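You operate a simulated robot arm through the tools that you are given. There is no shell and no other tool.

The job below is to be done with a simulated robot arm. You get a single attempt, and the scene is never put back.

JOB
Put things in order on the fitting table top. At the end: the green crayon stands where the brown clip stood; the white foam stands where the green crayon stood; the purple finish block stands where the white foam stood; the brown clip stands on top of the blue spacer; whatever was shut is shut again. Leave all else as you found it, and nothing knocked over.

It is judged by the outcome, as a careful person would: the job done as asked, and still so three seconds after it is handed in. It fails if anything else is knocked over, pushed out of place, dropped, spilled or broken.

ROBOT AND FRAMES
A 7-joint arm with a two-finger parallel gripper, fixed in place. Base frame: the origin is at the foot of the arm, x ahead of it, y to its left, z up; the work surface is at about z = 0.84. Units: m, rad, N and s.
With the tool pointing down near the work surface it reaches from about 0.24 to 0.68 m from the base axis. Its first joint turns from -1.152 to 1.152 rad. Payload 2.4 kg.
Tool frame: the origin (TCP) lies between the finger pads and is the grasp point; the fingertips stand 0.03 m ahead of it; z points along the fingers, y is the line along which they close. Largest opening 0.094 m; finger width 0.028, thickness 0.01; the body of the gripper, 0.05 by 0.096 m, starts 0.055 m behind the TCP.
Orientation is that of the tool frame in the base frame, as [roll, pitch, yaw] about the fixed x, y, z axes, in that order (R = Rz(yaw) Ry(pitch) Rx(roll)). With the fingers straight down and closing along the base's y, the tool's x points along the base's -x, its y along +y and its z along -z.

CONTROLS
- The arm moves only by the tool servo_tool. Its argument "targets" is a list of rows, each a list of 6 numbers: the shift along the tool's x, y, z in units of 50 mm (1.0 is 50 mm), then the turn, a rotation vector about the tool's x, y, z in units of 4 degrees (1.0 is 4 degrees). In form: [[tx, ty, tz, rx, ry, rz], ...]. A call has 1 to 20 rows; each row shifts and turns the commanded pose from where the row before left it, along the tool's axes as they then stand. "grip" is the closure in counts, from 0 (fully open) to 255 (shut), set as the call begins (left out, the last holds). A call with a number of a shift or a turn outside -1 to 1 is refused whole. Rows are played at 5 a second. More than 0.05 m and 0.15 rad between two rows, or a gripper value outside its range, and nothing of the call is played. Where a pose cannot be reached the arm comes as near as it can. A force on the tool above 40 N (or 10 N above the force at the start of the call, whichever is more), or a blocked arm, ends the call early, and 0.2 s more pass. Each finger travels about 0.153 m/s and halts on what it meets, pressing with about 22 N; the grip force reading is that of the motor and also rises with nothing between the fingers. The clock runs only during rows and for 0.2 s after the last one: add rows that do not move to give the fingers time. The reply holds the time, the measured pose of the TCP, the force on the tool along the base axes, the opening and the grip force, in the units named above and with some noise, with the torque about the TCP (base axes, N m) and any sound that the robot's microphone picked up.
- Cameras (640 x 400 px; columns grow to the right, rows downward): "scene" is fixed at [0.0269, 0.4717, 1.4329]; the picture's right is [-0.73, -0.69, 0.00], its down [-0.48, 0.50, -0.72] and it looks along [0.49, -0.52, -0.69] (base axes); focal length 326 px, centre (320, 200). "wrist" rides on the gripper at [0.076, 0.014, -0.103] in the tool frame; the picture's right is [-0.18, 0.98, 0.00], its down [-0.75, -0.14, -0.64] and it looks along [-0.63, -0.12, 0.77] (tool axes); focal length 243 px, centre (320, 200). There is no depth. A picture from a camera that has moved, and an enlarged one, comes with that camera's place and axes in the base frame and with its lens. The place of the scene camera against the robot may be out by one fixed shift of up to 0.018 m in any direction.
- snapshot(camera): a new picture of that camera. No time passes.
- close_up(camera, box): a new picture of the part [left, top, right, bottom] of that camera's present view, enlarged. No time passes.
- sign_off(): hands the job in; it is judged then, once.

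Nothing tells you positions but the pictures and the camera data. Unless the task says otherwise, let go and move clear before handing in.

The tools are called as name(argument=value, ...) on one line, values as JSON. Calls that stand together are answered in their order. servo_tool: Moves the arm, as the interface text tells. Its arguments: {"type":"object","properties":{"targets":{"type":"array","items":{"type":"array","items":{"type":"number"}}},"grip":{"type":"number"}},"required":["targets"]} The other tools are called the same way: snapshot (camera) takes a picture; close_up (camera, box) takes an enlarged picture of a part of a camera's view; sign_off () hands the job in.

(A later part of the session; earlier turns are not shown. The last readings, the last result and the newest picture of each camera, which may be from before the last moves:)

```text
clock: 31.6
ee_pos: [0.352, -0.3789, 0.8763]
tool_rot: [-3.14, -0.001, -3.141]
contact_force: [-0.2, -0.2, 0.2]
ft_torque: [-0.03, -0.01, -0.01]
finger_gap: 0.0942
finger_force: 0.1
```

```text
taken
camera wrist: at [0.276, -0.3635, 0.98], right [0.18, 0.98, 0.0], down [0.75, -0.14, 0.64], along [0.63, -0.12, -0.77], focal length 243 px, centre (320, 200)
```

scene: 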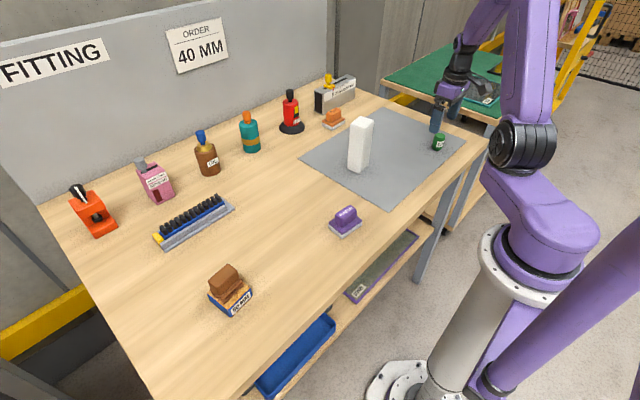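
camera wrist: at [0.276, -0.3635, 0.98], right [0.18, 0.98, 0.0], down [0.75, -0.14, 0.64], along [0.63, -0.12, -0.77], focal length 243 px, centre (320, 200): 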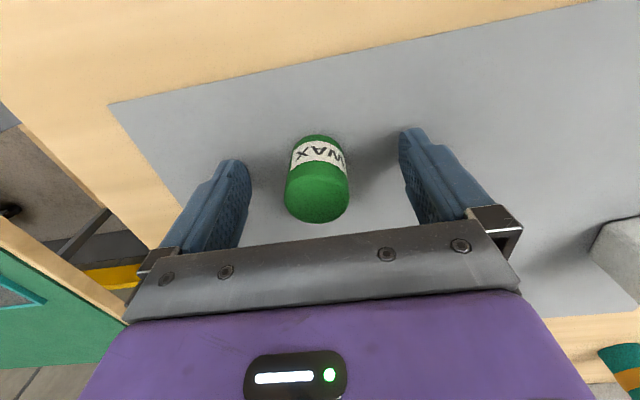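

The fingers straddle the crayon evenly. I'll close.

servo_tool(targets=[[0, 0, 0, 0, 0, 0], [0, 0, 0, 0, 0, 0], [0, 0, 0, 0, 0, 0], [0, 0, 0, 0, 0, 0]], grip=255)

servo_tool(targets=[[0, 0, -0.06, 0, 0, 0], [0, 0, -0.06, 0, 0, 0], [0, 0, -0.08, 0, 0, 0], [0, 0, 0, 0, 0, 0]])

snapshot(camera="wrist")

close_up(camera="scene", box=[390, 90, 490, 170])

```text
clock: 32.6
ee_pos: [0.3544, -0.3794, 0.8782]
tool_rot: [-3.142, -0.001, -3.141]
contact_force: [0.3, -0.5, 1.5]
ft_torque: [-0.02, -0.05, -0.02]
finger_gap: 0.031
finger_force: 22.2
```

```text
clock: 33.6
ee_pos: [0.3519, -0.3797, 0.8873]
tool_rot: [-3.141, 0.0, -3.14]
contact_force: [0.5, -0.9, -0.4]
ft_torque: [-0.04, -0.02, 0.02]
finger_gap: 0.0309
finger_force: 22.4
```

```text
taken
camera wrist: at [0.2763, -0.3633, 0.9904], right [0.18, 0.98, 0.0], down [0.75, -0.14, 0.64], along [0.63, -0.12, -0.77], focal length 243 px, centre (320, 200)
```

wrist: 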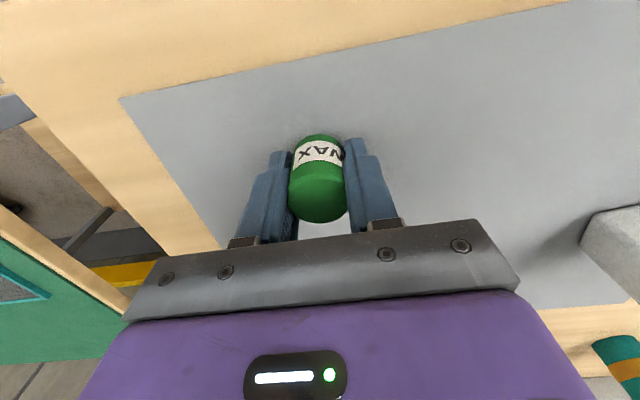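

```text
5.00 times, centred on (440, 130) of scene
camera zoom: at [0.0269, 0.4717, 1.4329], right [-0.73, -0.69, 0.0], down [-0.48, 0.5, -0.72], along [0.49, -0.52, -0.69], focal length 1629 px, centre (-280, 550)
```

zoom: 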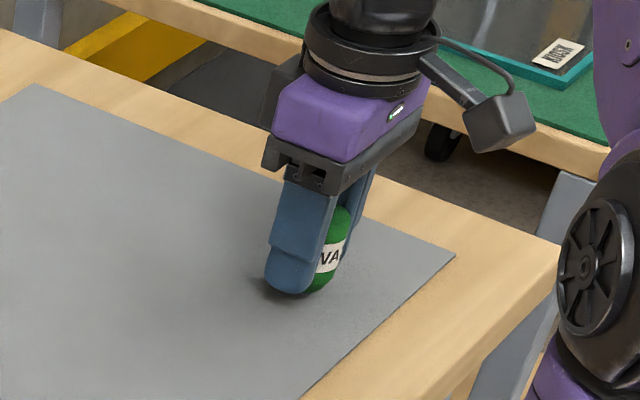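

The crayon is held and off the mat. I'll lift it smoothly to clear the foam.

servo_tool(targets=[[0, 0, -0.1, 0, 0, 0], [0, 0, -0.2, 0, 0, 0], [0, 0, -0.3, 0, 0, 0], [0, 0, -0.3, 0, 0, 0], [0, 0, -0.3, 0, 0, 0], [0, 0, -0.3, 0, 0, 0], [0, 0, -0.3, 0, 0, 0], [0, 0, -0.3, 0, 0, 0], [0, 0, -0.3, 0, 0, 0], [0, 0, -0.3, 0, 0, 0], [0, 0, -0.3, 0, 0, 0], [0, 0, -0.3, 0, 0, 0], [0, 0, -0.3, 0, 0, 0], [0, 0, -0.3, 0, 0, 0], [0, 0, -0.2, 0, 0, 0], [0, 0, -0.1, 0, 0, 0], [0, 0, 0, 0, 0, 0]])

snapshot(camera="wrist")

```text
clock: 37.2
ee_pos: [0.3518, -0.379, 1.0965]
tool_rot: [-3.141, -0.001, 3.14]
contact_force: [0.4, 0.4, -0.2]
ft_torque: [0.02, 0.01, 0.04]
finger_gap: 0.0308
finger_force: 21.0
```

```text
taken
camera wrist: at [0.2758, -0.3632, 1.2007], right [0.18, 0.98, 0.0], down [0.75, -0.14, 0.64], along [0.63, -0.12, -0.77], focal length 243 px, centre (320, 200)
```

wrist: 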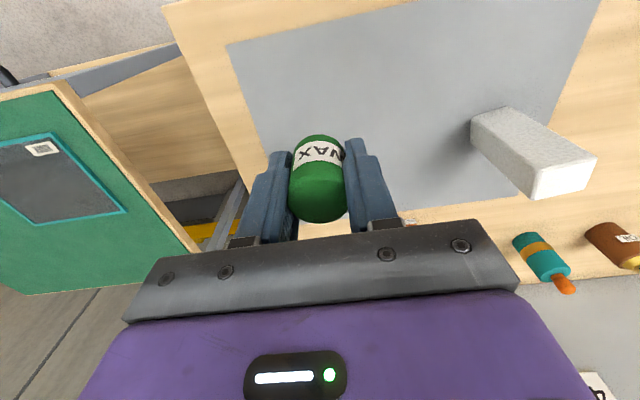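

The crayon is steady. I'll carry it sideways, then out to the clip's old place, in smooth steps.

servo_tool(targets=[[0, 0.1, 0, 0, 0, 0], [0, 0.2, 0, 0, 0, 0], [0, 0.3, 0, 0, 0, 0], [0, 0.4, 0, 0, 0, 0], [0, 0.4, 0, 0, 0, 0], [0, 0.4, 0, 0, 0, 0], [0, 0.4, 0, 0, 0, 0], [0, 0.4, 0, 0, 0, 0], [0, 0.4, 0, 0, 0, 0], [0, 0.4, 0, 0, 0, 0], [0, 0.4, 0, 0, 0, 0], [0, 0.4, 0, 0, 0, 0], [0, 0.4, 0, 0, 0, 0], [0, 0.4, 0, 0, 0, 0], [0, 0.4, 0, 0, 0, 0], [0, 0.4, 0, 0, 0, 0], [0, 0.4, 0, 0, 0, 0], [0, 0.3, 0, 0, 0, 0], [0, 0.2, 0, 0, 0, 0], [0, 0.1, 0, 0, 0, 0]])

servo_tool(targets=[[-0.039, 0.0935, 0, 0, 0, 0], [-0.078, 0.187, 0, 0, 0, 0], [-0.117, 0.28, 0, 0, 0, 0], [-0.1557, 0.374, 0, 0, 0, 0], [-0.1557, 0.374, 0, 0, 0, 0], [-0.1557, 0.374, 0, 0, 0, 0], [-0.1557, 0.374, 0, 0, 0, 0], [-0.1557, 0.374, 0, 0, 0, 0], [-0.1557, 0.374, 0, 0, 0, 0], [-0.1557, 0.374, 0, 0, 0, 0], [-0.1557, 0.374, 0, 0, 0, 0], [-0.1557, 0.374, 0, 0, 0, 0], [-0.1557, 0.374, 0, 0, 0, 0], [-0.1557, 0.374, 0, 0, 0, 0], [-0.1557, 0.374, 0, 0, 0, 0], [-0.117, 0.28, 0, 0, 0, 0], [-0.078, 0.187, 0, 0, 0, 0], [-0.039, 0.0935, 0, 0, 0, 0], [0, 0, 0, 0, 0, 0]])

snapshot(camera="wrist")

snapshot(camera="scene")

```text
clock: 41.4
ee_pos: [0.3526, -0.0383, 1.0967]
tool_rot: [-3.141, 0.0, 3.141]
contact_force: [0.5, -1.0, -0.9]
ft_torque: [-0.02, 0.01, -0.02]
finger_gap: 0.031
finger_force: 22.3
```

```text
clock: 45.4
ee_pos: [0.4712, 0.2411, 1.0963]
tool_rot: [-3.14, 0.0, -3.141]
contact_force: [0.0, 0.5, -0.8]
ft_torque: [0.01, -0.05, 0.02]
finger_gap: 0.0307
finger_force: 22.3
```

```text
taken
camera wrist: at [0.3937, 0.2571, 1.1999], right [0.18, 0.98, 0.0], down [0.75, -0.14, 0.64], along [0.63, -0.12, -0.77], focal length 243 px, centre (320, 200)
```

wrist: 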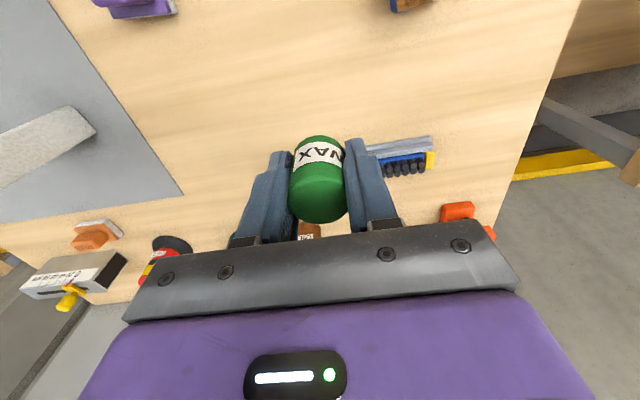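

```text
taken
```

scene: 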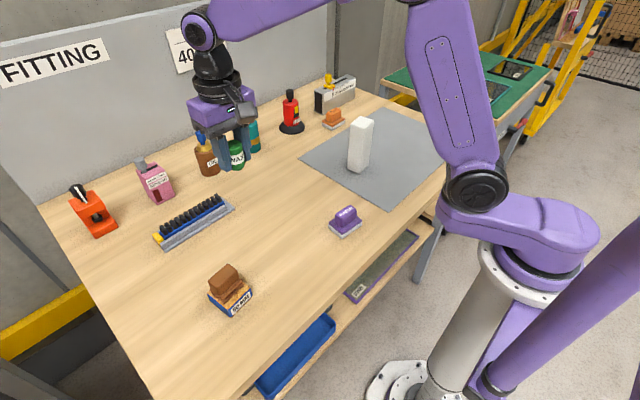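

The crayon is above the clip's old place. I'll lower it slowly.

servo_tool(targets=[[0.02, 0, 0.1, 0, 0, 0], [0.02, 0, 0.2, 0, 0, 0], [0, 0, 0.3, 0, 0, 0], [0, 0, 0.3, 0, 0, 0], [0, 0, 0.3, 0, 0, 0], [0, 0, 0.3, 0, 0, 0], [0, 0, 0.3, 0, 0, 0], [0, 0, 0.3, 0, 0, 0], [0, 0, 0.3, 0, 0, 0], [0, 0, 0.3, 0, 0, 0], [0, 0, 0.3, 0, 0, 0], [0, 0, 0.3, 0, 0, 0], [0, 0, 0.3, 0, 0, 0], [0, 0, 0.3, 0, 0, 0], [0, 0, 0.15, 0, 0, 0], [0, 0, 0.08, 0, 0, 0], [0, 0, 0, 0, 0, 0]])

servo_tool(targets=[[0, 0, 0.06, 0, 0, 0], [0, 0, 0.05, 0, 0, 0], [0, 0, 0, 0, 0, 0]])

close_up(camera="scene", box=[200, 180, 320, 280])

```text
clock: 49.0
ee_pos: [0.467, 0.2419, 0.8901]
tool_rot: [3.141, 0.0, -3.141]
contact_force: [0.1, 0.3, 0.1]
ft_torque: [0.0, 0.02, 0.04]
finger_gap: 0.0309
finger_force: 22.3
```

```text
clock: 49.8
ee_pos: [0.4687, 0.24, 0.8837]
tool_rot: [-3.141, -0.001, 3.139]
contact_force: [-0.3, 0.1, -0.8]
ft_torque: [0.03, -0.04, 0.0]
finger_gap: 0.0305
finger_force: 21.9
```

```text
4.00 times, centred on (260, 230) of scene
camera zoom: at [0.0269, 0.4717, 1.4329], right [-0.73, -0.69, 0.0], down [-0.48, 0.5, -0.72], along [0.49, -0.52, -0.69], focal length 1303 px, centre (560, 80)
```

zoom: 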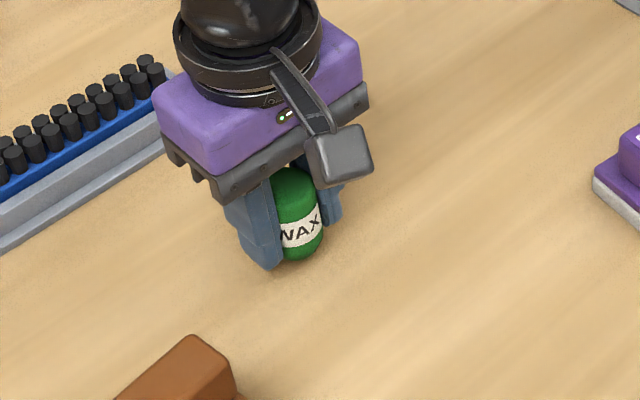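

Still about 5 mm to go. I'll lower until there is contact.

servo_tool(targets=[[0, 0.02, 0.06, 0, 0, 0], [0, 0, 0.04, 0, 0, 0], [0, 0, 0, 0, 0, 0]])

servo_tool(targets=[[0, 0, 0.03, 0, 0, 0], [0, 0, 0, 0, 0, 0]])

```text
clock: 50.6
ee_pos: [0.4688, 0.2426, 0.8786]
tool_rot: [-3.141, 0.002, 3.14]
contact_force: [0.7, 0.1, -0.2]
ft_torque: [-0.02, -0.02, 0.01]
finger_gap: 0.0311
finger_force: 21.5
```

```text
clock: 51.2
ee_pos: [0.4682, 0.2434, 0.8783]
tool_rot: [-3.141, 0.0, -3.141]
contact_force: [-0.6, 0.5, -0.6]
ft_torque: [0.0, -0.02, -0.01]
finger_gap: 0.0307
finger_force: 22.1
```

servo_tool(targets=[[0, 0, 0.025, 0, 0, 0], [0, 0, 0, 0, 0, 0]])

servo_tool(targets=[[0, 0, 0.02, 0, 0, 0], [0, 0, 0, 0, 0, 0]])

close_up(camera="scene", box=[230, 205, 290, 255])

```text
clock: 51.8
ee_pos: [0.4688, 0.2424, 0.8772]
tool_rot: [3.141, 0.0, 3.14]
contact_force: [-0.2, 1.0, -0.1]
ft_torque: [0.02, 0.01, 0.01]
finger_gap: 0.0309
finger_force: 22.3
```

```text
clock: 52.4
ee_pos: [0.4675, 0.2422, 0.8754]
tool_rot: [-3.141, 0.0, 3.141]
contact_force: [0.1, 0.5, -0.5]
ft_torque: [0.0, 0.0, 0.03]
finger_gap: 0.0306
finger_force: 22.0
```

```text
8.00 times, centred on (260, 230) of scene
camera zoom: at [0.0269, 0.4717, 1.4329], right [-0.73, -0.69, 0.0], down [-0.48, 0.5, -0.72], along [0.49, -0.52, -0.69], focal length 2607 px, centre (800, -40)
```

zoom: 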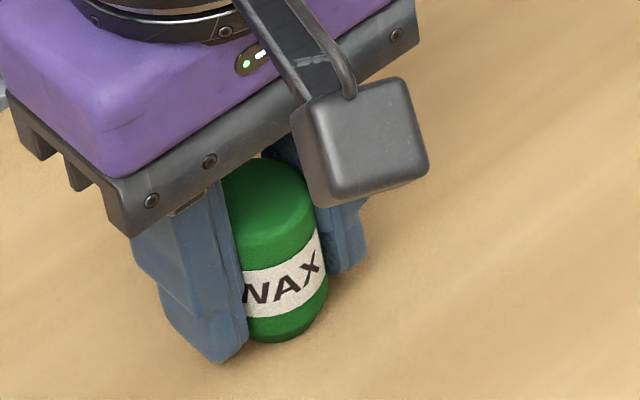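

servo_tool(targets=[[0, 0, 0.02, 0, 0, 0], [0, 0, 0, 0, 0, 0]])

servo_tool(targets=[[0, 0, 0.02, 0, 0, 0], [0, 0, 0, 0, 0, 0]])

```text
clock: 53.0
ee_pos: [0.468, 0.2427, 0.8735]
tool_rot: [-3.141, 0.0, -3.141]
contact_force: [-0.3, -0.9, 0.6]
ft_torque: [0.02, 0.0, 0.02]
finger_gap: 0.0308
finger_force: 22.0
```

```text
clock: 53.6
ee_pos: [0.469, 0.2429, 0.8749]
tool_rot: [3.141, 0.002, 3.141]
contact_force: [-4.2, -2.3, 17.4]
ft_torque: [-0.14, 0.13, 0.0]
finger_gap: 0.0306
finger_force: 21.5
```

Contact: the crayon is on the table. I'll ease off slightly, open and rise.

servo_tool(targets=[[0, 0, -0.015, 0, 0, 0], [0, 0, 0, 0, 0, 0]])

servo_tool(targets=[[0, 0, 0, 0, 0, 0], [0, 0, 0, 0, 0, 0], [0, 0, 0, 0, 0, 0]], grip=110)

servo_tool(targets=[[0, 0, 0, 0, 0, 0], [0, 0, 0, 0, 0, 0], [0, 0, -0.3, 0, 0, 0], [0, 0, -0.6, 0, 0, 0], [0, 0, -0.8, 0, 0, 0], [0, 0, 0, 0, 0, 0]], grip=0)

snapshot(camera="wrist")

close_up(camera="scene", box=[200, 180, 380, 320])

```text
clock: 54.2
ee_pos: [0.4675, 0.2436, 0.8744]
tool_rot: [3.141, -0.001, -3.14]
contact_force: [-0.7, 1.0, 7.6]
ft_torque: [-0.01, 0.04, 0.03]
finger_gap: 0.0308
finger_force: 22.4
```

```text
clock: 55.0
ee_pos: [0.4679, 0.2409, 0.8748]
tool_rot: [-3.142, 0.001, 3.141]
contact_force: [-0.4, -0.1, -1.1]
ft_torque: [-0.02, 0.02, 0.01]
finger_gap: 0.0536
finger_force: 0.0
```

```text
clock: 56.4
ee_pos: [0.468, 0.2416, 0.9596]
tool_rot: [-3.141, 0.0, 3.142]
contact_force: [0.1, 0.6, 0.3]
ft_torque: [0.03, 0.0, -0.01]
finger_gap: 0.0939
finger_force: 0.1
```

```text
taken
camera wrist: at [0.3919, 0.2571, 1.0634], right [0.18, 0.98, 0.0], down [0.75, -0.14, 0.64], along [0.63, -0.12, -0.77], focal length 243 px, centre (320, 200)
```

wrist: 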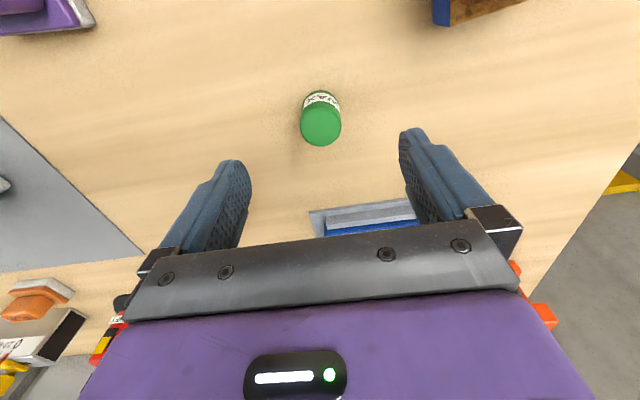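

```text
2.86 times, centred on (290, 250) of scene
camera zoom: at [0.0269, 0.4717, 1.4329], right [-0.73, -0.69, 0.0], down [-0.48, 0.5, -0.72], along [0.49, -0.52, -0.69], focal length 931 px, centre (406, 57)
```

zoom: 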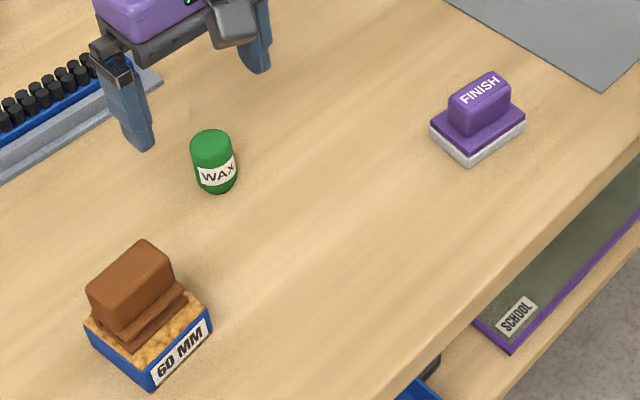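

The crayon stands upright where the clip stood. Next is the white foam: I'll rise and move to look at it from above.

servo_tool(targets=[[0, 0, -0.8, 0, 0, 0], [0, 0, -0.8, 0, 0, 0], [0, 0, -0.8, 0, 0, 0], [0, 0, -0.8, 0, 0, 0], [0, 0, -0.8, 0, 0, 0], [0.1, -0.8, 0, 0, 0, 0], [0.1, -0.8, 0, 0, 0, 0], [0.1, -0.8, 0, 0, 0, 0], [0.1, -0.8, 0, 0, 0, 0], [0.1, -0.8, 0, 0, 0, 0], [0.1, -0.8, 0, 0, 0, 0], [0.1, -0.8, 0, 0, 0, 0], [0.1, -0.8, 0, 0, 0, 0], [0.1, -0.8, 0, 0, 0, 0], [0.1, -0.4, 0, 0, 0, 0], [0, 0, 0, 0, 0, 0]])

snapshot(camera="wrist")

snapshot(camera="scene")

```text
clock: 59.8
ee_pos: [0.4174, -0.1384, 1.1594]
tool_rot: [-3.141, 0.001, -3.141]
contact_force: [-0.2, -0.5, 0.6]
ft_torque: [0.02, -0.02, -0.01]
finger_gap: 0.0942
finger_force: 0.0
```

```text
taken
camera wrist: at [0.3403, -0.1229, 1.2634], right [0.18, 0.98, 0.0], down [0.75, -0.14, 0.64], along [0.63, -0.12, -0.77], focal length 243 px, centre (320, 200)
```

wrist: 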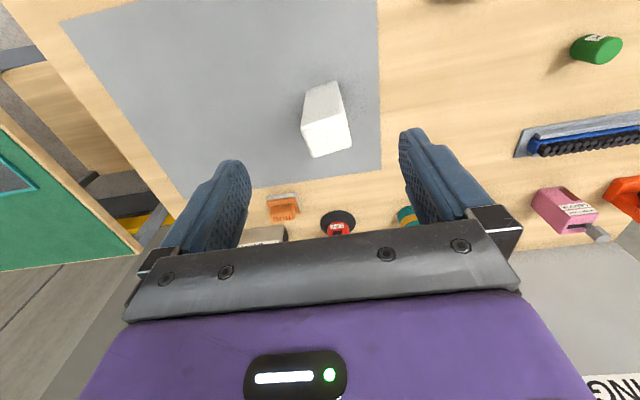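

```text
taken
```

scene: 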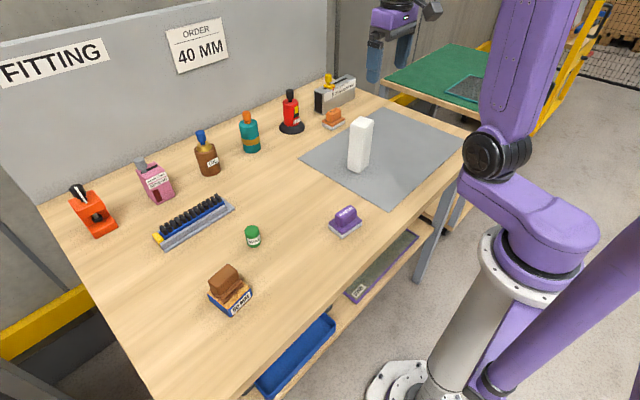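

close_up(camera="wrist", box=[270, 65, 390, 165])

close_up(camera="scene", box=[310, 100, 410, 190])

```text
4.00 times, centred on (330, 115) of wrist
camera zoom: at [0.3403, -0.1229, 1.2634], right [0.18, 0.98, 0.0], down [0.75, -0.14, 0.64], along [0.63, -0.12, -0.77], focal length 970 px, centre (280, 540)
```

zoom: 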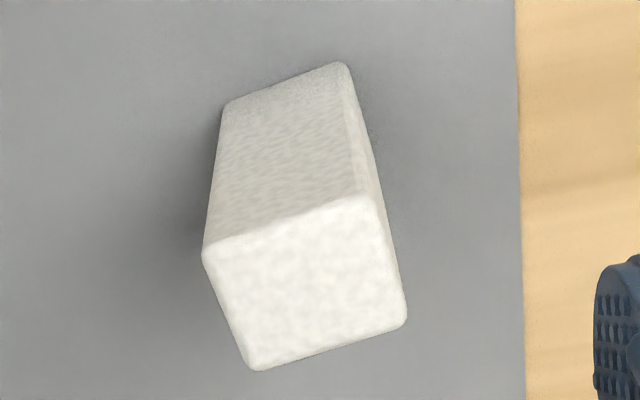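

```text
4.44 times, centred on (360, 145) of scene
camera zoom: at [0.0269, 0.4717, 1.4329], right [-0.73, -0.69, 0.0], down [-0.48, 0.5, -0.72], along [0.49, -0.52, -0.69], focal length 1448 px, centre (142, 444)
```

zoom: 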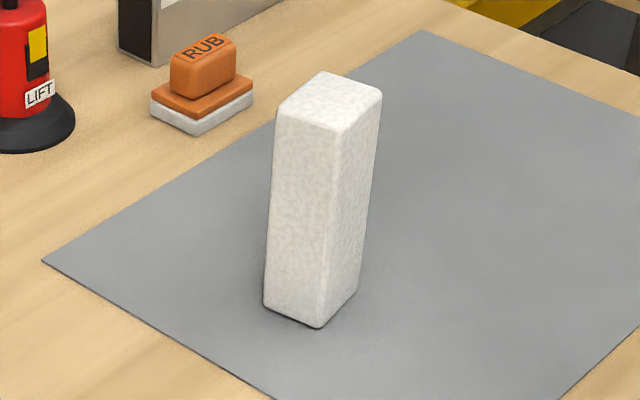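

The foam is centred at about (0.471, -0.140), about 0.052 by 0.042 and 0.14 tall, turned about 8.5° counter-clockwise. I'll place the fingers above it, line up and check.

servo_tool(targets=[[-0.27, -0.008, 0.545, 0, 0, 0], [-0.27, -0.008, 0.545, 0, 0, 0], [-0.27, -0.008, 0.545, 0, 0, 0], [-0.27, -0.008, 0.545, 0, 0, 0], [0, 0, 0, 0, 0, -0.71], [0, 0, 0, 0, 0, -0.71], [0, 0, 0, 0, 0, -0.705], [0, 0, 0, 0, 0, 0]])

snapshot(camera="wrist")

close_up(camera="wrist", box=[240, 80, 400, 200])

close_up(camera="scene", box=[300, 40, 420, 190])

```text
clock: 61.6
ee_pos: [0.4723, -0.1387, 1.0517]
tool_rot: [-3.141, 0.001, -2.993]
contact_force: [0.2, -0.1, 0.4]
ft_torque: [0.01, 0.01, 0.02]
finger_gap: 0.0939
finger_force: 0.1
```

```text
taken
camera wrist: at [0.3941, -0.1355, 1.1544], right [0.04, 1.0, 0.0], down [0.77, -0.03, 0.64], along [0.64, -0.02, -0.77], focal length 243 px, centre (320, 200)
```

wrist: 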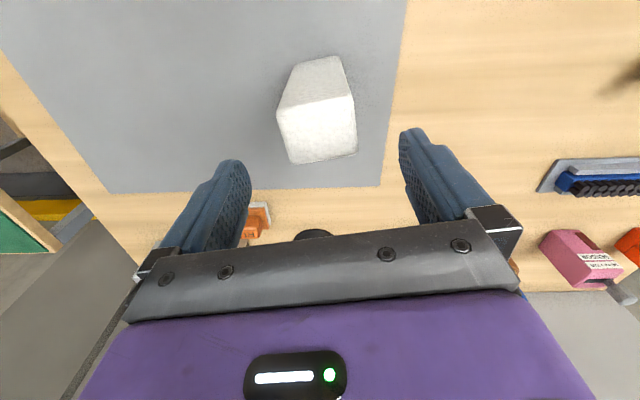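

```text
3.33 times, centred on (320, 140) of wrist
camera zoom: at [0.3941, -0.1355, 1.1544], right [0.04, 1.0, 0.0], down [0.77, -0.03, 0.64], along [0.64, -0.02, -0.77], focal length 809 px, centre (320, 400)
```

zoom: 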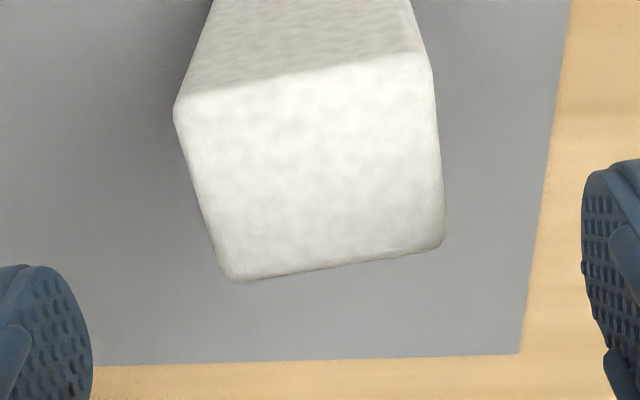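

```text
2.67 times, centred on (360, 115) of scene
camera zoom: at [0.0269, 0.4717, 1.4329], right [-0.73, -0.69, 0.0], down [-0.48, 0.5, -0.72], along [0.49, -0.52, -0.69], focal length 869 px, centre (213, 427)
```

zoom: 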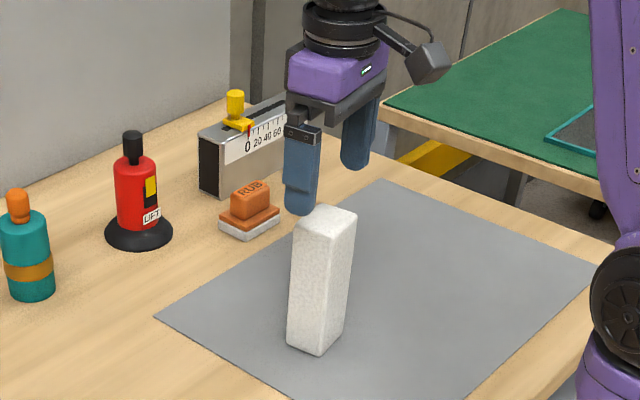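

The foam lines up with the fingers and is centred to within a millimetre or two. I'll go down around it to about z 0.942.

servo_tool(targets=[[0, 0, 0.5, 0, 0, 0], [0, 0, 0.5, 0, 0, 0], [0, 0, 0.5, 0, 0, 0], [0, 0, 0.4, 0, 0, 0], [0, 0, 0.29, 0, 0, 0], [0, 0, 0, 0, 0, 0]])

snapshot(camera="wrist")

close_up(camera="scene", box=[300, 60, 420, 190])

```text
clock: 63.0
ee_pos: [0.472, -0.1397, 0.9407]
tool_rot: [-3.14, 0.0, -2.993]
contact_force: [0.0, -0.1, -0.2]
ft_torque: [0.02, -0.01, 0.01]
finger_gap: 0.0938
finger_force: 0.1
```

```text
taken
camera wrist: at [0.3945, -0.1354, 1.0441], right [0.04, 1.0, 0.0], down [0.77, -0.03, 0.64], along [0.64, -0.02, -0.77], focal length 243 px, centre (320, 200)
```

wrist: 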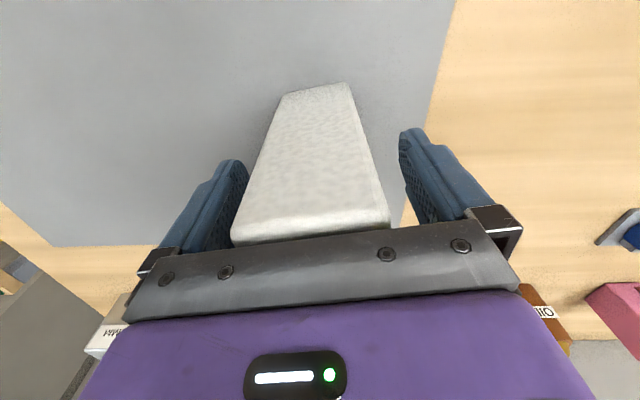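

```text
3.08 times, centred on (360, 125) of scene
camera zoom: at [0.0269, 0.4717, 1.4329], right [-0.73, -0.69, 0.0], down [-0.48, 0.5, -0.72], along [0.49, -0.52, -0.69], focal length 1003 px, centre (197, 431)
```

zoom: 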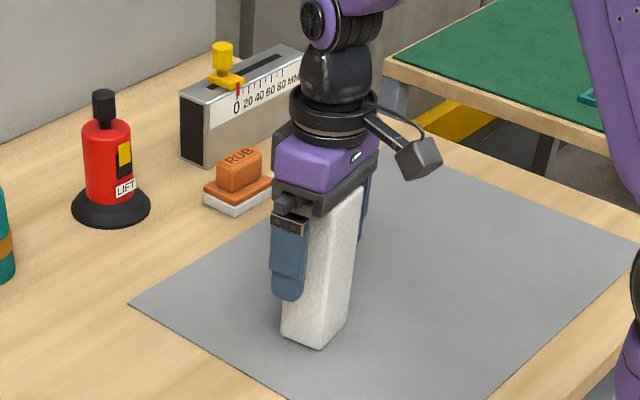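

The fingers are on both sides of the foam, with room above it. I'll close with moderate travel, since the foam may be soft.

servo_tool(targets=[[0, 0, 0, 0, 0, 0], [0, 0, 0, 0, 0, 0], [0, 0, 0, 0, 0, 0], [0, 0, 0, 0, 0, 0]], grip=125)

snapshot(camera="wrist")

close_up(camera="scene", box=[300, 60, 420, 190])

```text
clock: 64.0
ee_pos: [0.4728, -0.1402, 0.9413]
tool_rot: [-3.141, 0.0, -2.994]
contact_force: [-0.1, -0.8, -0.5]
ft_torque: [0.04, 0.01, 0.02]
finger_gap: 0.0575
finger_force: 22.0
```

```text
taken
camera wrist: at [0.3945, -0.1355, 1.0444], right [0.04, 1.0, 0.0], down [0.77, -0.03, 0.64], along [0.64, -0.02, -0.77], focal length 243 px, centre (320, 200)
```

wrist: 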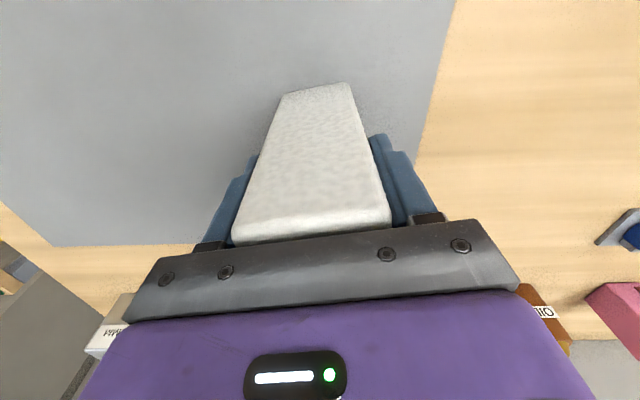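

```text
3.08 times, centred on (360, 125) of scene
camera zoom: at [0.0269, 0.4717, 1.4329], right [-0.73, -0.69, 0.0], down [-0.48, 0.5, -0.72], along [0.49, -0.52, -0.69], focal length 1003 px, centre (197, 431)
```

zoom: 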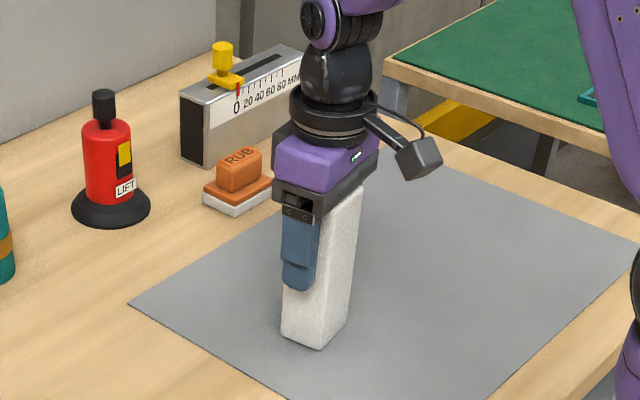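

It's gripped at 0.0575 m with 22 N. I'll lift slowly and check that it comes along.

servo_tool(targets=[[0, 0, -0.04, 0, 0, 0], [0, 0, -0.06, 0, 0, 0], [0, 0, -0.06, 0, 0, 0], [0, 0, -0.06, 0, 0, 0], [0, 0, 0, 0, 0, 0]])

snapshot(camera="wrist")

close_up(camera="scene", box=[300, 60, 420, 190])

```text
clock: 65.2
ee_pos: [0.4725, -0.1391, 0.9526]
tool_rot: [3.141, 0.0, -2.994]
contact_force: [-0.5, -0.1, 0.7]
ft_torque: [-0.02, -0.02, -0.01]
finger_gap: 0.0575
finger_force: 22.6
```

```text
taken
camera wrist: at [0.3944, -0.1353, 1.0556], right [0.04, 1.0, 0.0], down [0.77, -0.03, 0.64], along [0.64, -0.02, -0.77], focal length 243 px, centre (320, 200)
```

wrist: 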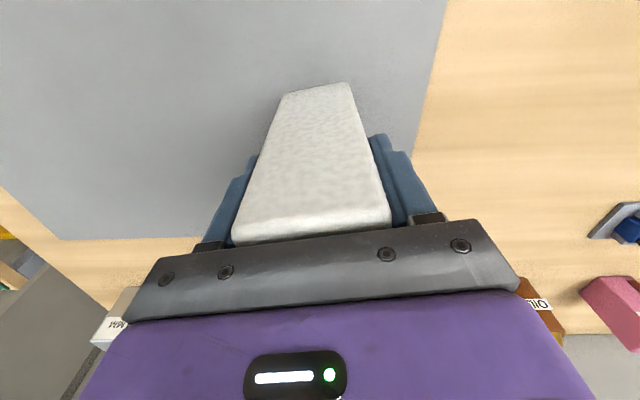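

```text
3.08 times, centred on (360, 125) of scene
camera zoom: at [0.0269, 0.4717, 1.4329], right [-0.73, -0.69, 0.0], down [-0.48, 0.5, -0.72], along [0.49, -0.52, -0.69], focal length 1003 px, centre (197, 431)
```

zoom: 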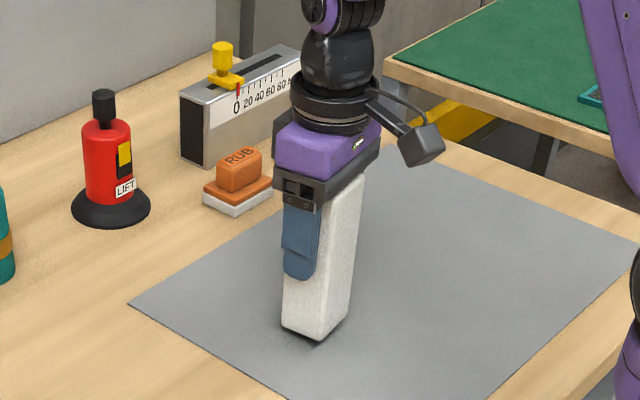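

The foam is held firmly. I'll lift it a little more and carry it smoothly to the crayon's old place.

servo_tool(targets=[[0, 0, -0.08, 0, 0, 0], [0, 0, -0.14, 0, 0, 0], [0, 0, -0.18, 0, 0, 0], [0, 0, -0.18, 0, 0, 0], [0, 0, -0.14, 0, 0, 0], [0, 0, -0.08, 0, 0, 0], [0, 0, 0, 0, 0, 0]])

servo_tool(targets=[[0.0481, -0.0685, 0, 0, 0, 0], [0.0962, -0.137, 0, 0, 0, 0], [0.1443, -0.2056, 0, 0, 0, 0], [0.1924, -0.2741, 0, 0, 0, 0], [0.1924, -0.2741, 0, 0, 0, 0], [0.1924, -0.2741, 0, 0, 0, 0], [0.1924, -0.2741, 0, 0, 0, 0], [0.1924, -0.2741, 0, 0, 0, 0], [0.1924, -0.2741, 0, 0, 0, 0], [0.1924, -0.2741, 0, 0, 0, 0], [0.1924, -0.2741, 0, 0, 0, 0], [0.1924, -0.2741, 0, 0, 0, 0], [0.1924, -0.2741, 0, 0, 0, 0], [0.1924, -0.2741, 0, 0, 0, 0], [0.1924, -0.2741, 0, 0, 0, 0], [0.1924, -0.2741, 0, 0, 0, 0], [0.1443, -0.2056, 0, 0, 0, 0], [0.0962, -0.137, 0, 0, 0, 0], [0.0481, -0.0685, 0, 0, 0, 0], [0, 0, 0, 0, 0, 0]])

snapshot(camera="wrist")

snapshot(camera="scene")

```text
clock: 66.8
ee_pos: [0.4719, -0.1383, 0.9917]
tool_rot: [-3.141, -0.001, -2.994]
contact_force: [0.1, 0.6, 0.0]
ft_torque: [-0.01, 0.0, 0.02]
finger_gap: 0.0573
finger_force: 22.1
```

```text
clock: 71.0
ee_pos: [0.3515, -0.3783, 0.994]
tool_rot: [-3.141, -0.001, -2.995]
contact_force: [0.0, 0.3, -0.1]
ft_torque: [-0.03, 0.02, 0.02]
finger_gap: 0.0576
finger_force: 22.1
```

```text
taken
camera wrist: at [0.2743, -0.3752, 1.0959], right [0.04, 1.0, 0.0], down [0.77, -0.03, 0.64], along [0.64, -0.02, -0.77], focal length 243 px, centre (320, 200)
```

wrist: 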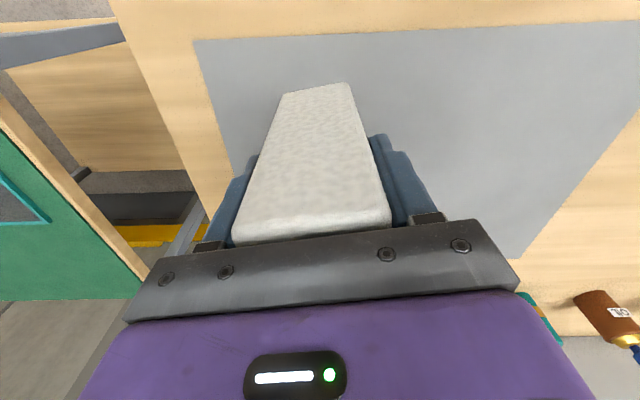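

```text
taken
```

scene: 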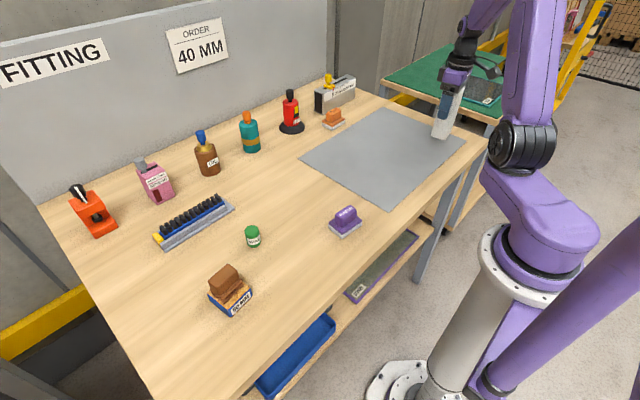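

The foam is above the crayon's old place, upright in the grip. I'll lower it slowly until it touches.

servo_tool(targets=[[-0.02, 0, 0.08, 0, 0, 0], [0, 0, 0.14, 0, 0, 0], [0, 0, 0.18, 0, 0, 0], [0, 0, 0.18, 0, 0, 0], [0, 0, 0.16, 0, 0, 0], [0, 0, 0.1, 0, 0, 0], [0, 0, 0.06, 0, 0, 0], [0, 0, 0.03, 0, 0, 0], [0, 0, 0, 0, 0, 0]])

servo_tool(targets=[[0, 0, 0.03, 0, 0, 0], [0, 0, 0, 0, 0, 0]])

servo_tool(targets=[[0, 0, 0.02, 0, 0, 0], [0, 0, 0, 0, 0, 0]])

```text
clock: 73.0
ee_pos: [0.3532, -0.3781, 0.9448]
tool_rot: [3.141, 0.0, -2.994]
contact_force: [0.1, 0.5, -0.9]
ft_torque: [-0.02, 0.02, 0.01]
finger_gap: 0.0576
finger_force: 22.3
```

```text
clock: 73.6
ee_pos: [0.3532, -0.3783, 0.9433]
tool_rot: [-3.14, 0.0, -2.994]
contact_force: [0.5, -0.1, -0.6]
ft_torque: [0.04, 0.04, 0.02]
finger_gap: 0.0574
finger_force: 22.2
```

```text
clock: 74.2
ee_pos: [0.3523, -0.3793, 0.9424]
tool_rot: [-3.141, -0.001, -2.993]
contact_force: [-1.0, 0.1, 0.0]
ft_torque: [-0.01, 0.01, 0.0]
finger_gap: 0.0576
finger_force: 22.6
```

servo_tool(targets=[[0, 0, 0.02, 0, 0, 0], [0, 0, 0, 0, 0, 0]])

close_up(camera="scene", box=[400, 70, 500, 160])

```text
clock: 74.8
ee_pos: [0.3525, -0.379, 0.9419]
tool_rot: [3.141, 0.0, -2.994]
contact_force: [0.0, -0.1, -0.8]
ft_torque: [0.0, 0.0, -0.01]
finger_gap: 0.0575
finger_force: 21.9
```

```text
4.44 times, centred on (450, 115) of scene
camera zoom: at [0.0269, 0.4717, 1.4329], right [-0.73, -0.69, 0.0], down [-0.48, 0.5, -0.72], along [0.49, -0.52, -0.69], focal length 1448 px, centre (-258, 578)
```

zoom: 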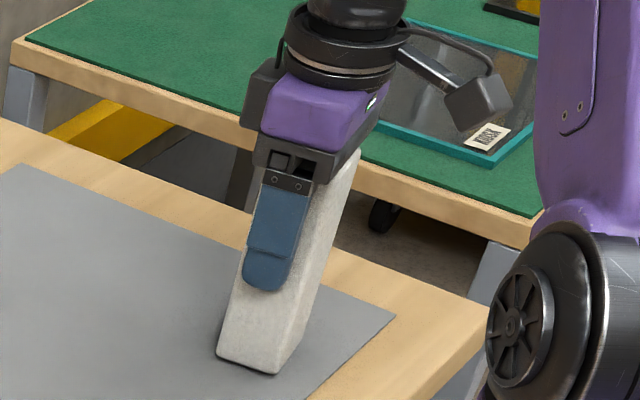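

The foam is almost touching the mat. I'll take finer steps.

servo_tool(targets=[[0, 0, 0.02, 0, 0, 0], [0, 0, 0, 0, 0, 0]])

servo_tool(targets=[[0, 0, 0.015, 0, 0, 0], [0, 0, 0, 0, 0, 0]])

```text
clock: 75.4
ee_pos: [0.3544, -0.3779, 0.9416]
tool_rot: [-3.141, -0.001, -2.994]
contact_force: [0.2, -1.0, -0.1]
ft_torque: [0.02, -0.02, -0.02]
finger_gap: 0.0575
finger_force: 21.7
```

```text
clock: 76.0
ee_pos: [0.353, -0.3783, 0.9402]
tool_rot: [-3.141, 0.0, -2.995]
contact_force: [-1.9, 1.8, 8.1]
ft_torque: [0.1, 0.24, 0.02]
finger_gap: 0.0575
finger_force: 22.4
```

Contact at 8 N. I'll ease off slightly and open.

servo_tool(targets=[[0, 0, -0.008, 0, 0, 0], [0, 0, 0, 0, 0, 0]])

servo_tool(targets=[[0, 0, 0, 0, 0, 0], [0, 0, 0, 0, 0, 0]], grip=70)

servo_tool(targets=[[0, 0, 0, 0, 0, 0], [0, 0, 0, 0, 0, 0], [0, 0, 0, 0, 0, 0]], grip=0)

snapshot(camera="wrist")

close_up(camera="scene", box=[400, 70, 500, 160])

```text
clock: 76.6
ee_pos: [0.3532, -0.3782, 0.9408]
tool_rot: [-3.14, 0.002, -2.994]
contact_force: [0.6, 0.3, 2.6]
ft_torque: [0.01, 0.02, 0.02]
finger_gap: 0.0575
finger_force: 22.5
```

```text
clock: 77.2
ee_pos: [0.3526, -0.3791, 0.9406]
tool_rot: [3.141, 0.0, -2.993]
contact_force: [-1.0, -0.1, -0.6]
ft_torque: [-0.05, 0.01, 0.02]
finger_gap: 0.0684
finger_force: 0.1
```

```text
clock: 78.0
ee_pos: [0.3532, -0.3779, 0.9413]
tool_rot: [3.14, 0.0, -2.994]
contact_force: [0.0, 0.0, 0.2]
ft_torque: [0.02, -0.01, -0.02]
finger_gap: 0.0939
finger_force: 0.1
```

```text
taken
camera wrist: at [0.2755, -0.3748, 1.0442], right [0.04, 1.0, 0.0], down [0.77, -0.03, 0.64], along [0.64, -0.02, -0.77], focal length 243 px, centre (320, 200)
```

wrist: 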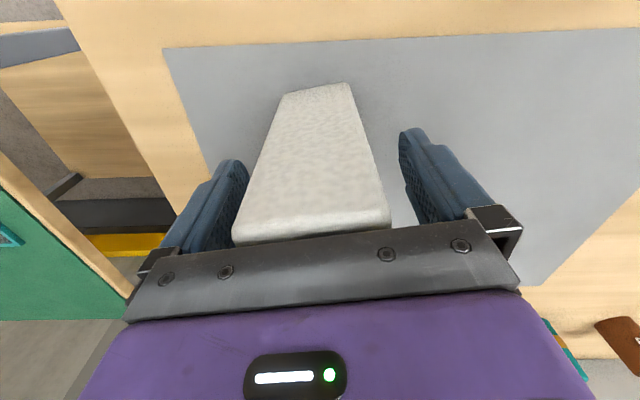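

```text
4.44 times, centred on (450, 115) of scene
camera zoom: at [0.0269, 0.4717, 1.4329], right [-0.73, -0.69, 0.0], down [-0.48, 0.5, -0.72], along [0.49, -0.52, -0.69], focal length 1448 px, centre (-258, 578)
```

zoom: 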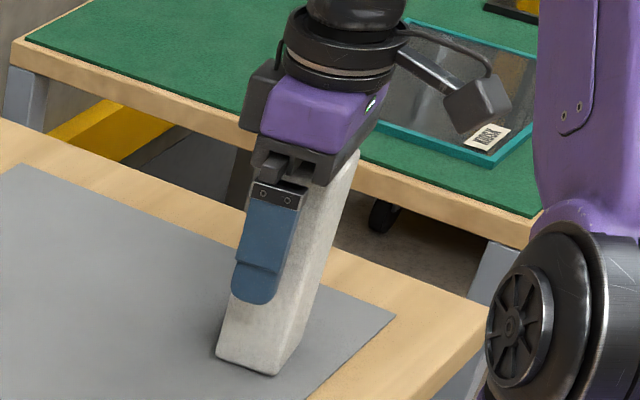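

The foam stands steady. I'll rise clear, square the tool and go to view the finish block.

servo_tool(targets=[[0, 0, -0.4, 0, 0, 0], [0, 0, -0.8, 0, 0, 0], [0, 0, -0.9, 0, 0, 0], [0, 0, -0.9, 0, 0, 0], [0, 0, -0.5, 0, 0, 0], [0, 0, 0, 0, 0, 0]])

servo_tool(targets=[[0, 0, 0, 0, 0, 0.7], [0, 0, 0, 0, 0, 0.7], [0, 0, 0, 0, 0, 0.71], [0.042, 0.796, 0, 0, 0, 0], [0.042, 0.796, 0, 0, 0, 0], [0.042, 0.796, 0, 0, 0, 0], [0.042, 0.796, 0, 0, 0, 0], [0.042, 0.796, 0, 0, 0, 0], [0.042, 0.796, 0, 0, 0, 0], [0.042, 0.796, 0, 0, 0, 0], [0.042, 0.796, 0, 0, 0, 0], [0.042, 0.796, 0, 0, 0, 0], [0.042, 0.796, 0, 0, 0, 0], [0.042, 0.796, 0, 0, 0, 0], [0, 0, 0.8, 0, 0, 0], [0, 0, 0.8, 0, 0, 0], [0, 0, 0, 0, 0, 0]])

snapshot(camera="wrist")

snapshot(camera="scene")

```text
clock: 79.4
ee_pos: [0.3515, -0.3792, 1.1157]
tool_rot: [3.14, -0.001, -2.993]
contact_force: [-0.3, 0.3, -0.5]
ft_torque: [0.03, 0.01, 0.01]
finger_gap: 0.0944
finger_force: 0.1
```

```text
clock: 83.0
ee_pos: [0.3295, 0.0588, 1.0357]
tool_rot: [-3.141, -0.002, 3.141]
contact_force: [-0.5, -0.7, -0.2]
ft_torque: [-0.01, -0.03, 0.01]
finger_gap: 0.0941
finger_force: 0.2
```

```text
taken
camera wrist: at [0.2528, 0.0738, 1.1387], right [0.18, 0.98, 0.0], down [0.75, -0.14, 0.64], along [0.63, -0.12, -0.77], focal length 243 px, centre (320, 200)
```

wrist: 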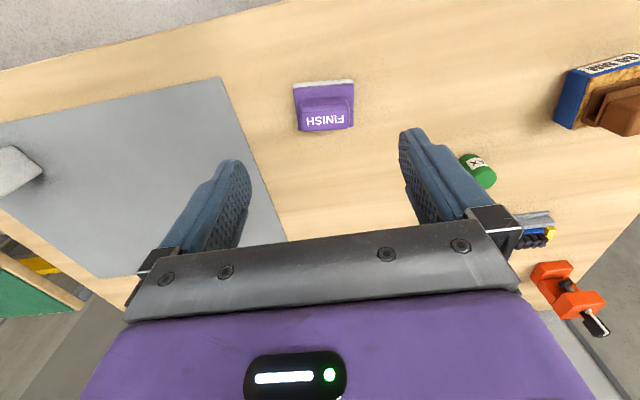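

```text
taken
```

scene: 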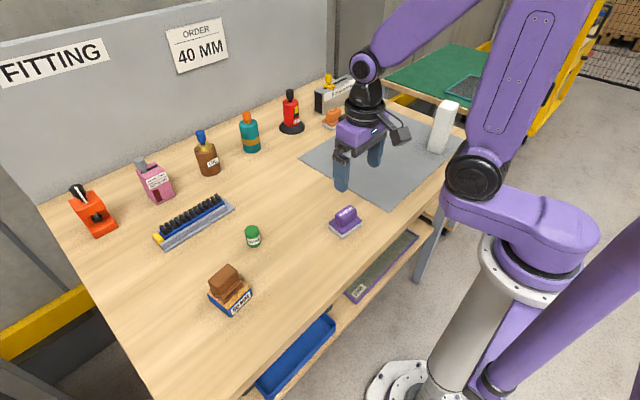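

close_up(camera="wrist", box=[270, 65, 380, 145])

close_up(camera="scene", box=[310, 190, 380, 250])

close_up(camera="scene", box=[400, 80, 490, 170])

```text
5.00 times, centred on (325, 105) of wrist
camera zoom: at [0.2528, 0.0738, 1.1387], right [0.18, 0.98, 0.0], down [0.75, -0.14, 0.64], along [0.63, -0.12, -0.77], focal length 1213 px, centre (295, 675)
```

zoom: 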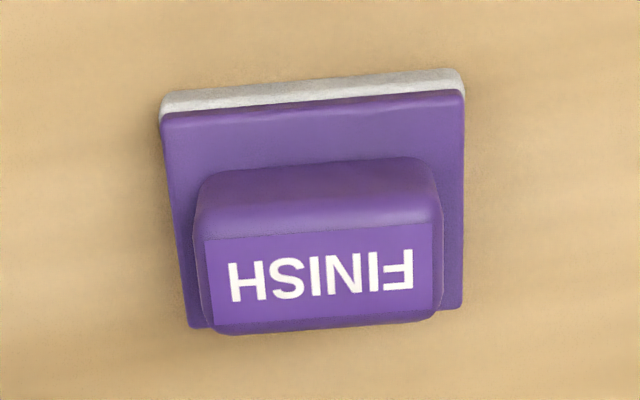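

```text
6.67 times, centred on (345, 220) of scene
camera zoom: at [0.0269, 0.4717, 1.4329], right [-0.73, -0.69, 0.0], down [-0.48, 0.5, -0.72], along [0.49, -0.52, -0.69], focal length 2172 px, centre (153, 67)
```

zoom: 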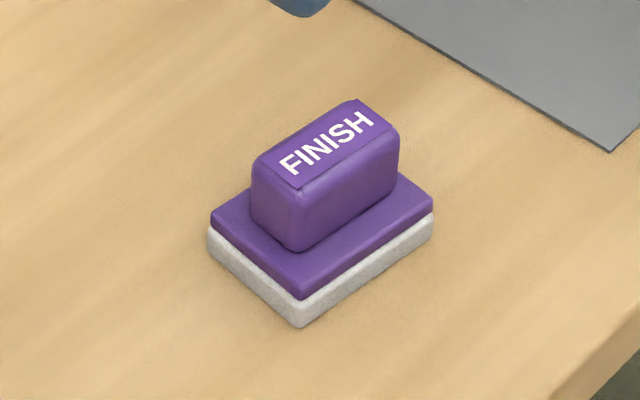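

```text
4.44 times, centred on (445, 125) of scene
camera zoom: at [0.0269, 0.4717, 1.4329], right [-0.73, -0.69, 0.0], down [-0.48, 0.5, -0.72], along [0.49, -0.52, -0.69], focal length 1448 px, centre (-236, 533)
```

zoom: 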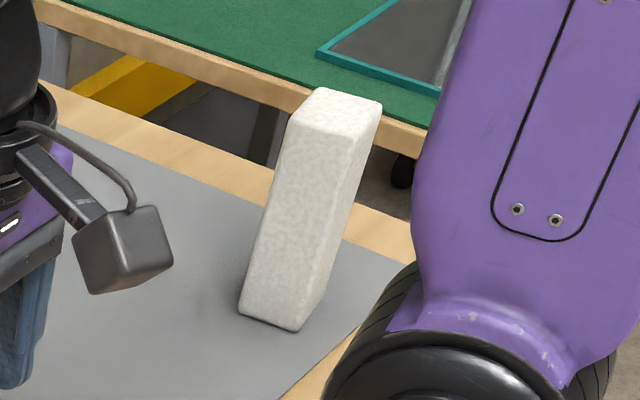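

The finish block is centred near (0.350, 0.060), turned about 6° clockwise, with a handle about 0.047 m long. I'll come down over the handle and line up.

servo_tool(targets=[[-0.137, 0.011, 0.57, 0, 0, 0], [-0.137, 0.011, 0.57, 0, 0, 0], [-0.137, 0.011, 0.57, 0, 0, 0], [0, 0, 0, 0, 0, 0.775], [0, 0, 0, 0, 0, 0.775], [0, 0, 0, 0, 0, 0]])

snapshot(camera="wrist")

close_up(camera="wrist", box=[240, 80, 400, 200])

```text
clock: 84.4
ee_pos: [0.351, 0.0608, 0.9506]
tool_rot: [-3.141, 0.001, 3.034]
contact_force: [-0.1, -0.1, 0.2]
ft_torque: [-0.01, 0.03, 0.02]
finger_gap: 0.0938
finger_force: 0.1
```

```text
taken
camera wrist: at [0.2761, 0.084, 1.0534], right [0.29, 0.96, 0.0], down [0.73, -0.22, 0.64], along [0.61, -0.19, -0.77], focal length 243 px, centre (320, 200)
```

wrist: 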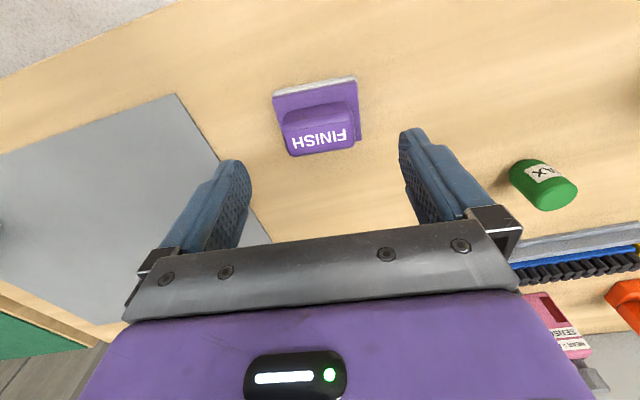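

```text
3.33 times, centred on (320, 140) of wrist
camera zoom: at [0.2761, 0.084, 1.0534], right [0.29, 0.96, 0.0], down [0.73, -0.22, 0.64], along [0.61, -0.19, -0.77], focal length 809 px, centre (320, 400)
```

zoom: 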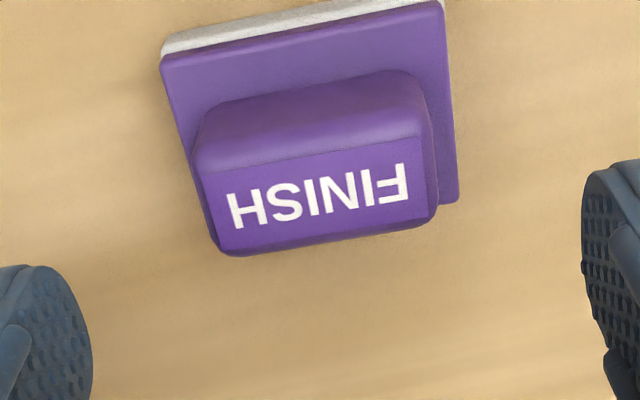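

The handle is centred under the tool, with its plate top at about z 0.857 and the handle top at about 0.89. I'll go down so that the fingertips stay just above the plate.

servo_tool(targets=[[0, -0.01, 0.5, 0, 0, 0], [0, 0, 0.4, 0, 0, 0], [0, 0, 0.26, 0, 0, 0], [0, 0, 0, 0, 0, 0]])

snapshot(camera="wrist")

close_up(camera="scene", box=[290, 170, 400, 250])

```text
clock: 85.4
ee_pos: [0.3512, 0.0603, 0.8927]
tool_rot: [3.141, 0.001, 3.033]
contact_force: [-0.3, -0.3, -0.3]
ft_torque: [-0.03, -0.02, 0.01]
finger_gap: 0.094
finger_force: 0.0
```

```text
taken
camera wrist: at [0.276, 0.0836, 0.9958], right [0.29, 0.96, 0.0], down [0.73, -0.22, 0.64], along [0.62, -0.19, -0.77], focal length 243 px, centre (320, 200)
```

wrist: 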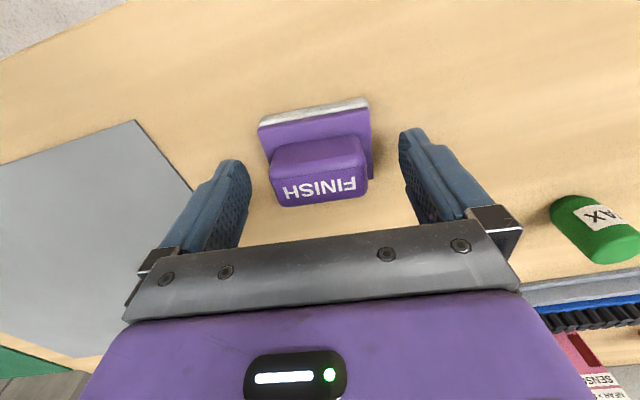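

```text
5.00 times, centred on (345, 210) of scene
camera zoom: at [0.0269, 0.4717, 1.4329], right [-0.73, -0.69, 0.0], down [-0.48, 0.5, -0.72], along [0.49, -0.52, -0.69], focal length 1629 px, centre (195, 150)
```

zoom: 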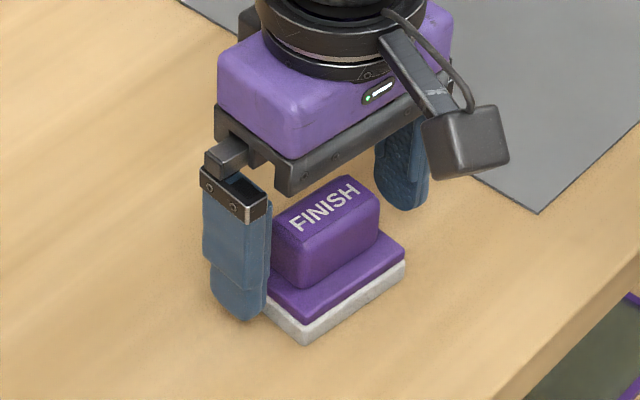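

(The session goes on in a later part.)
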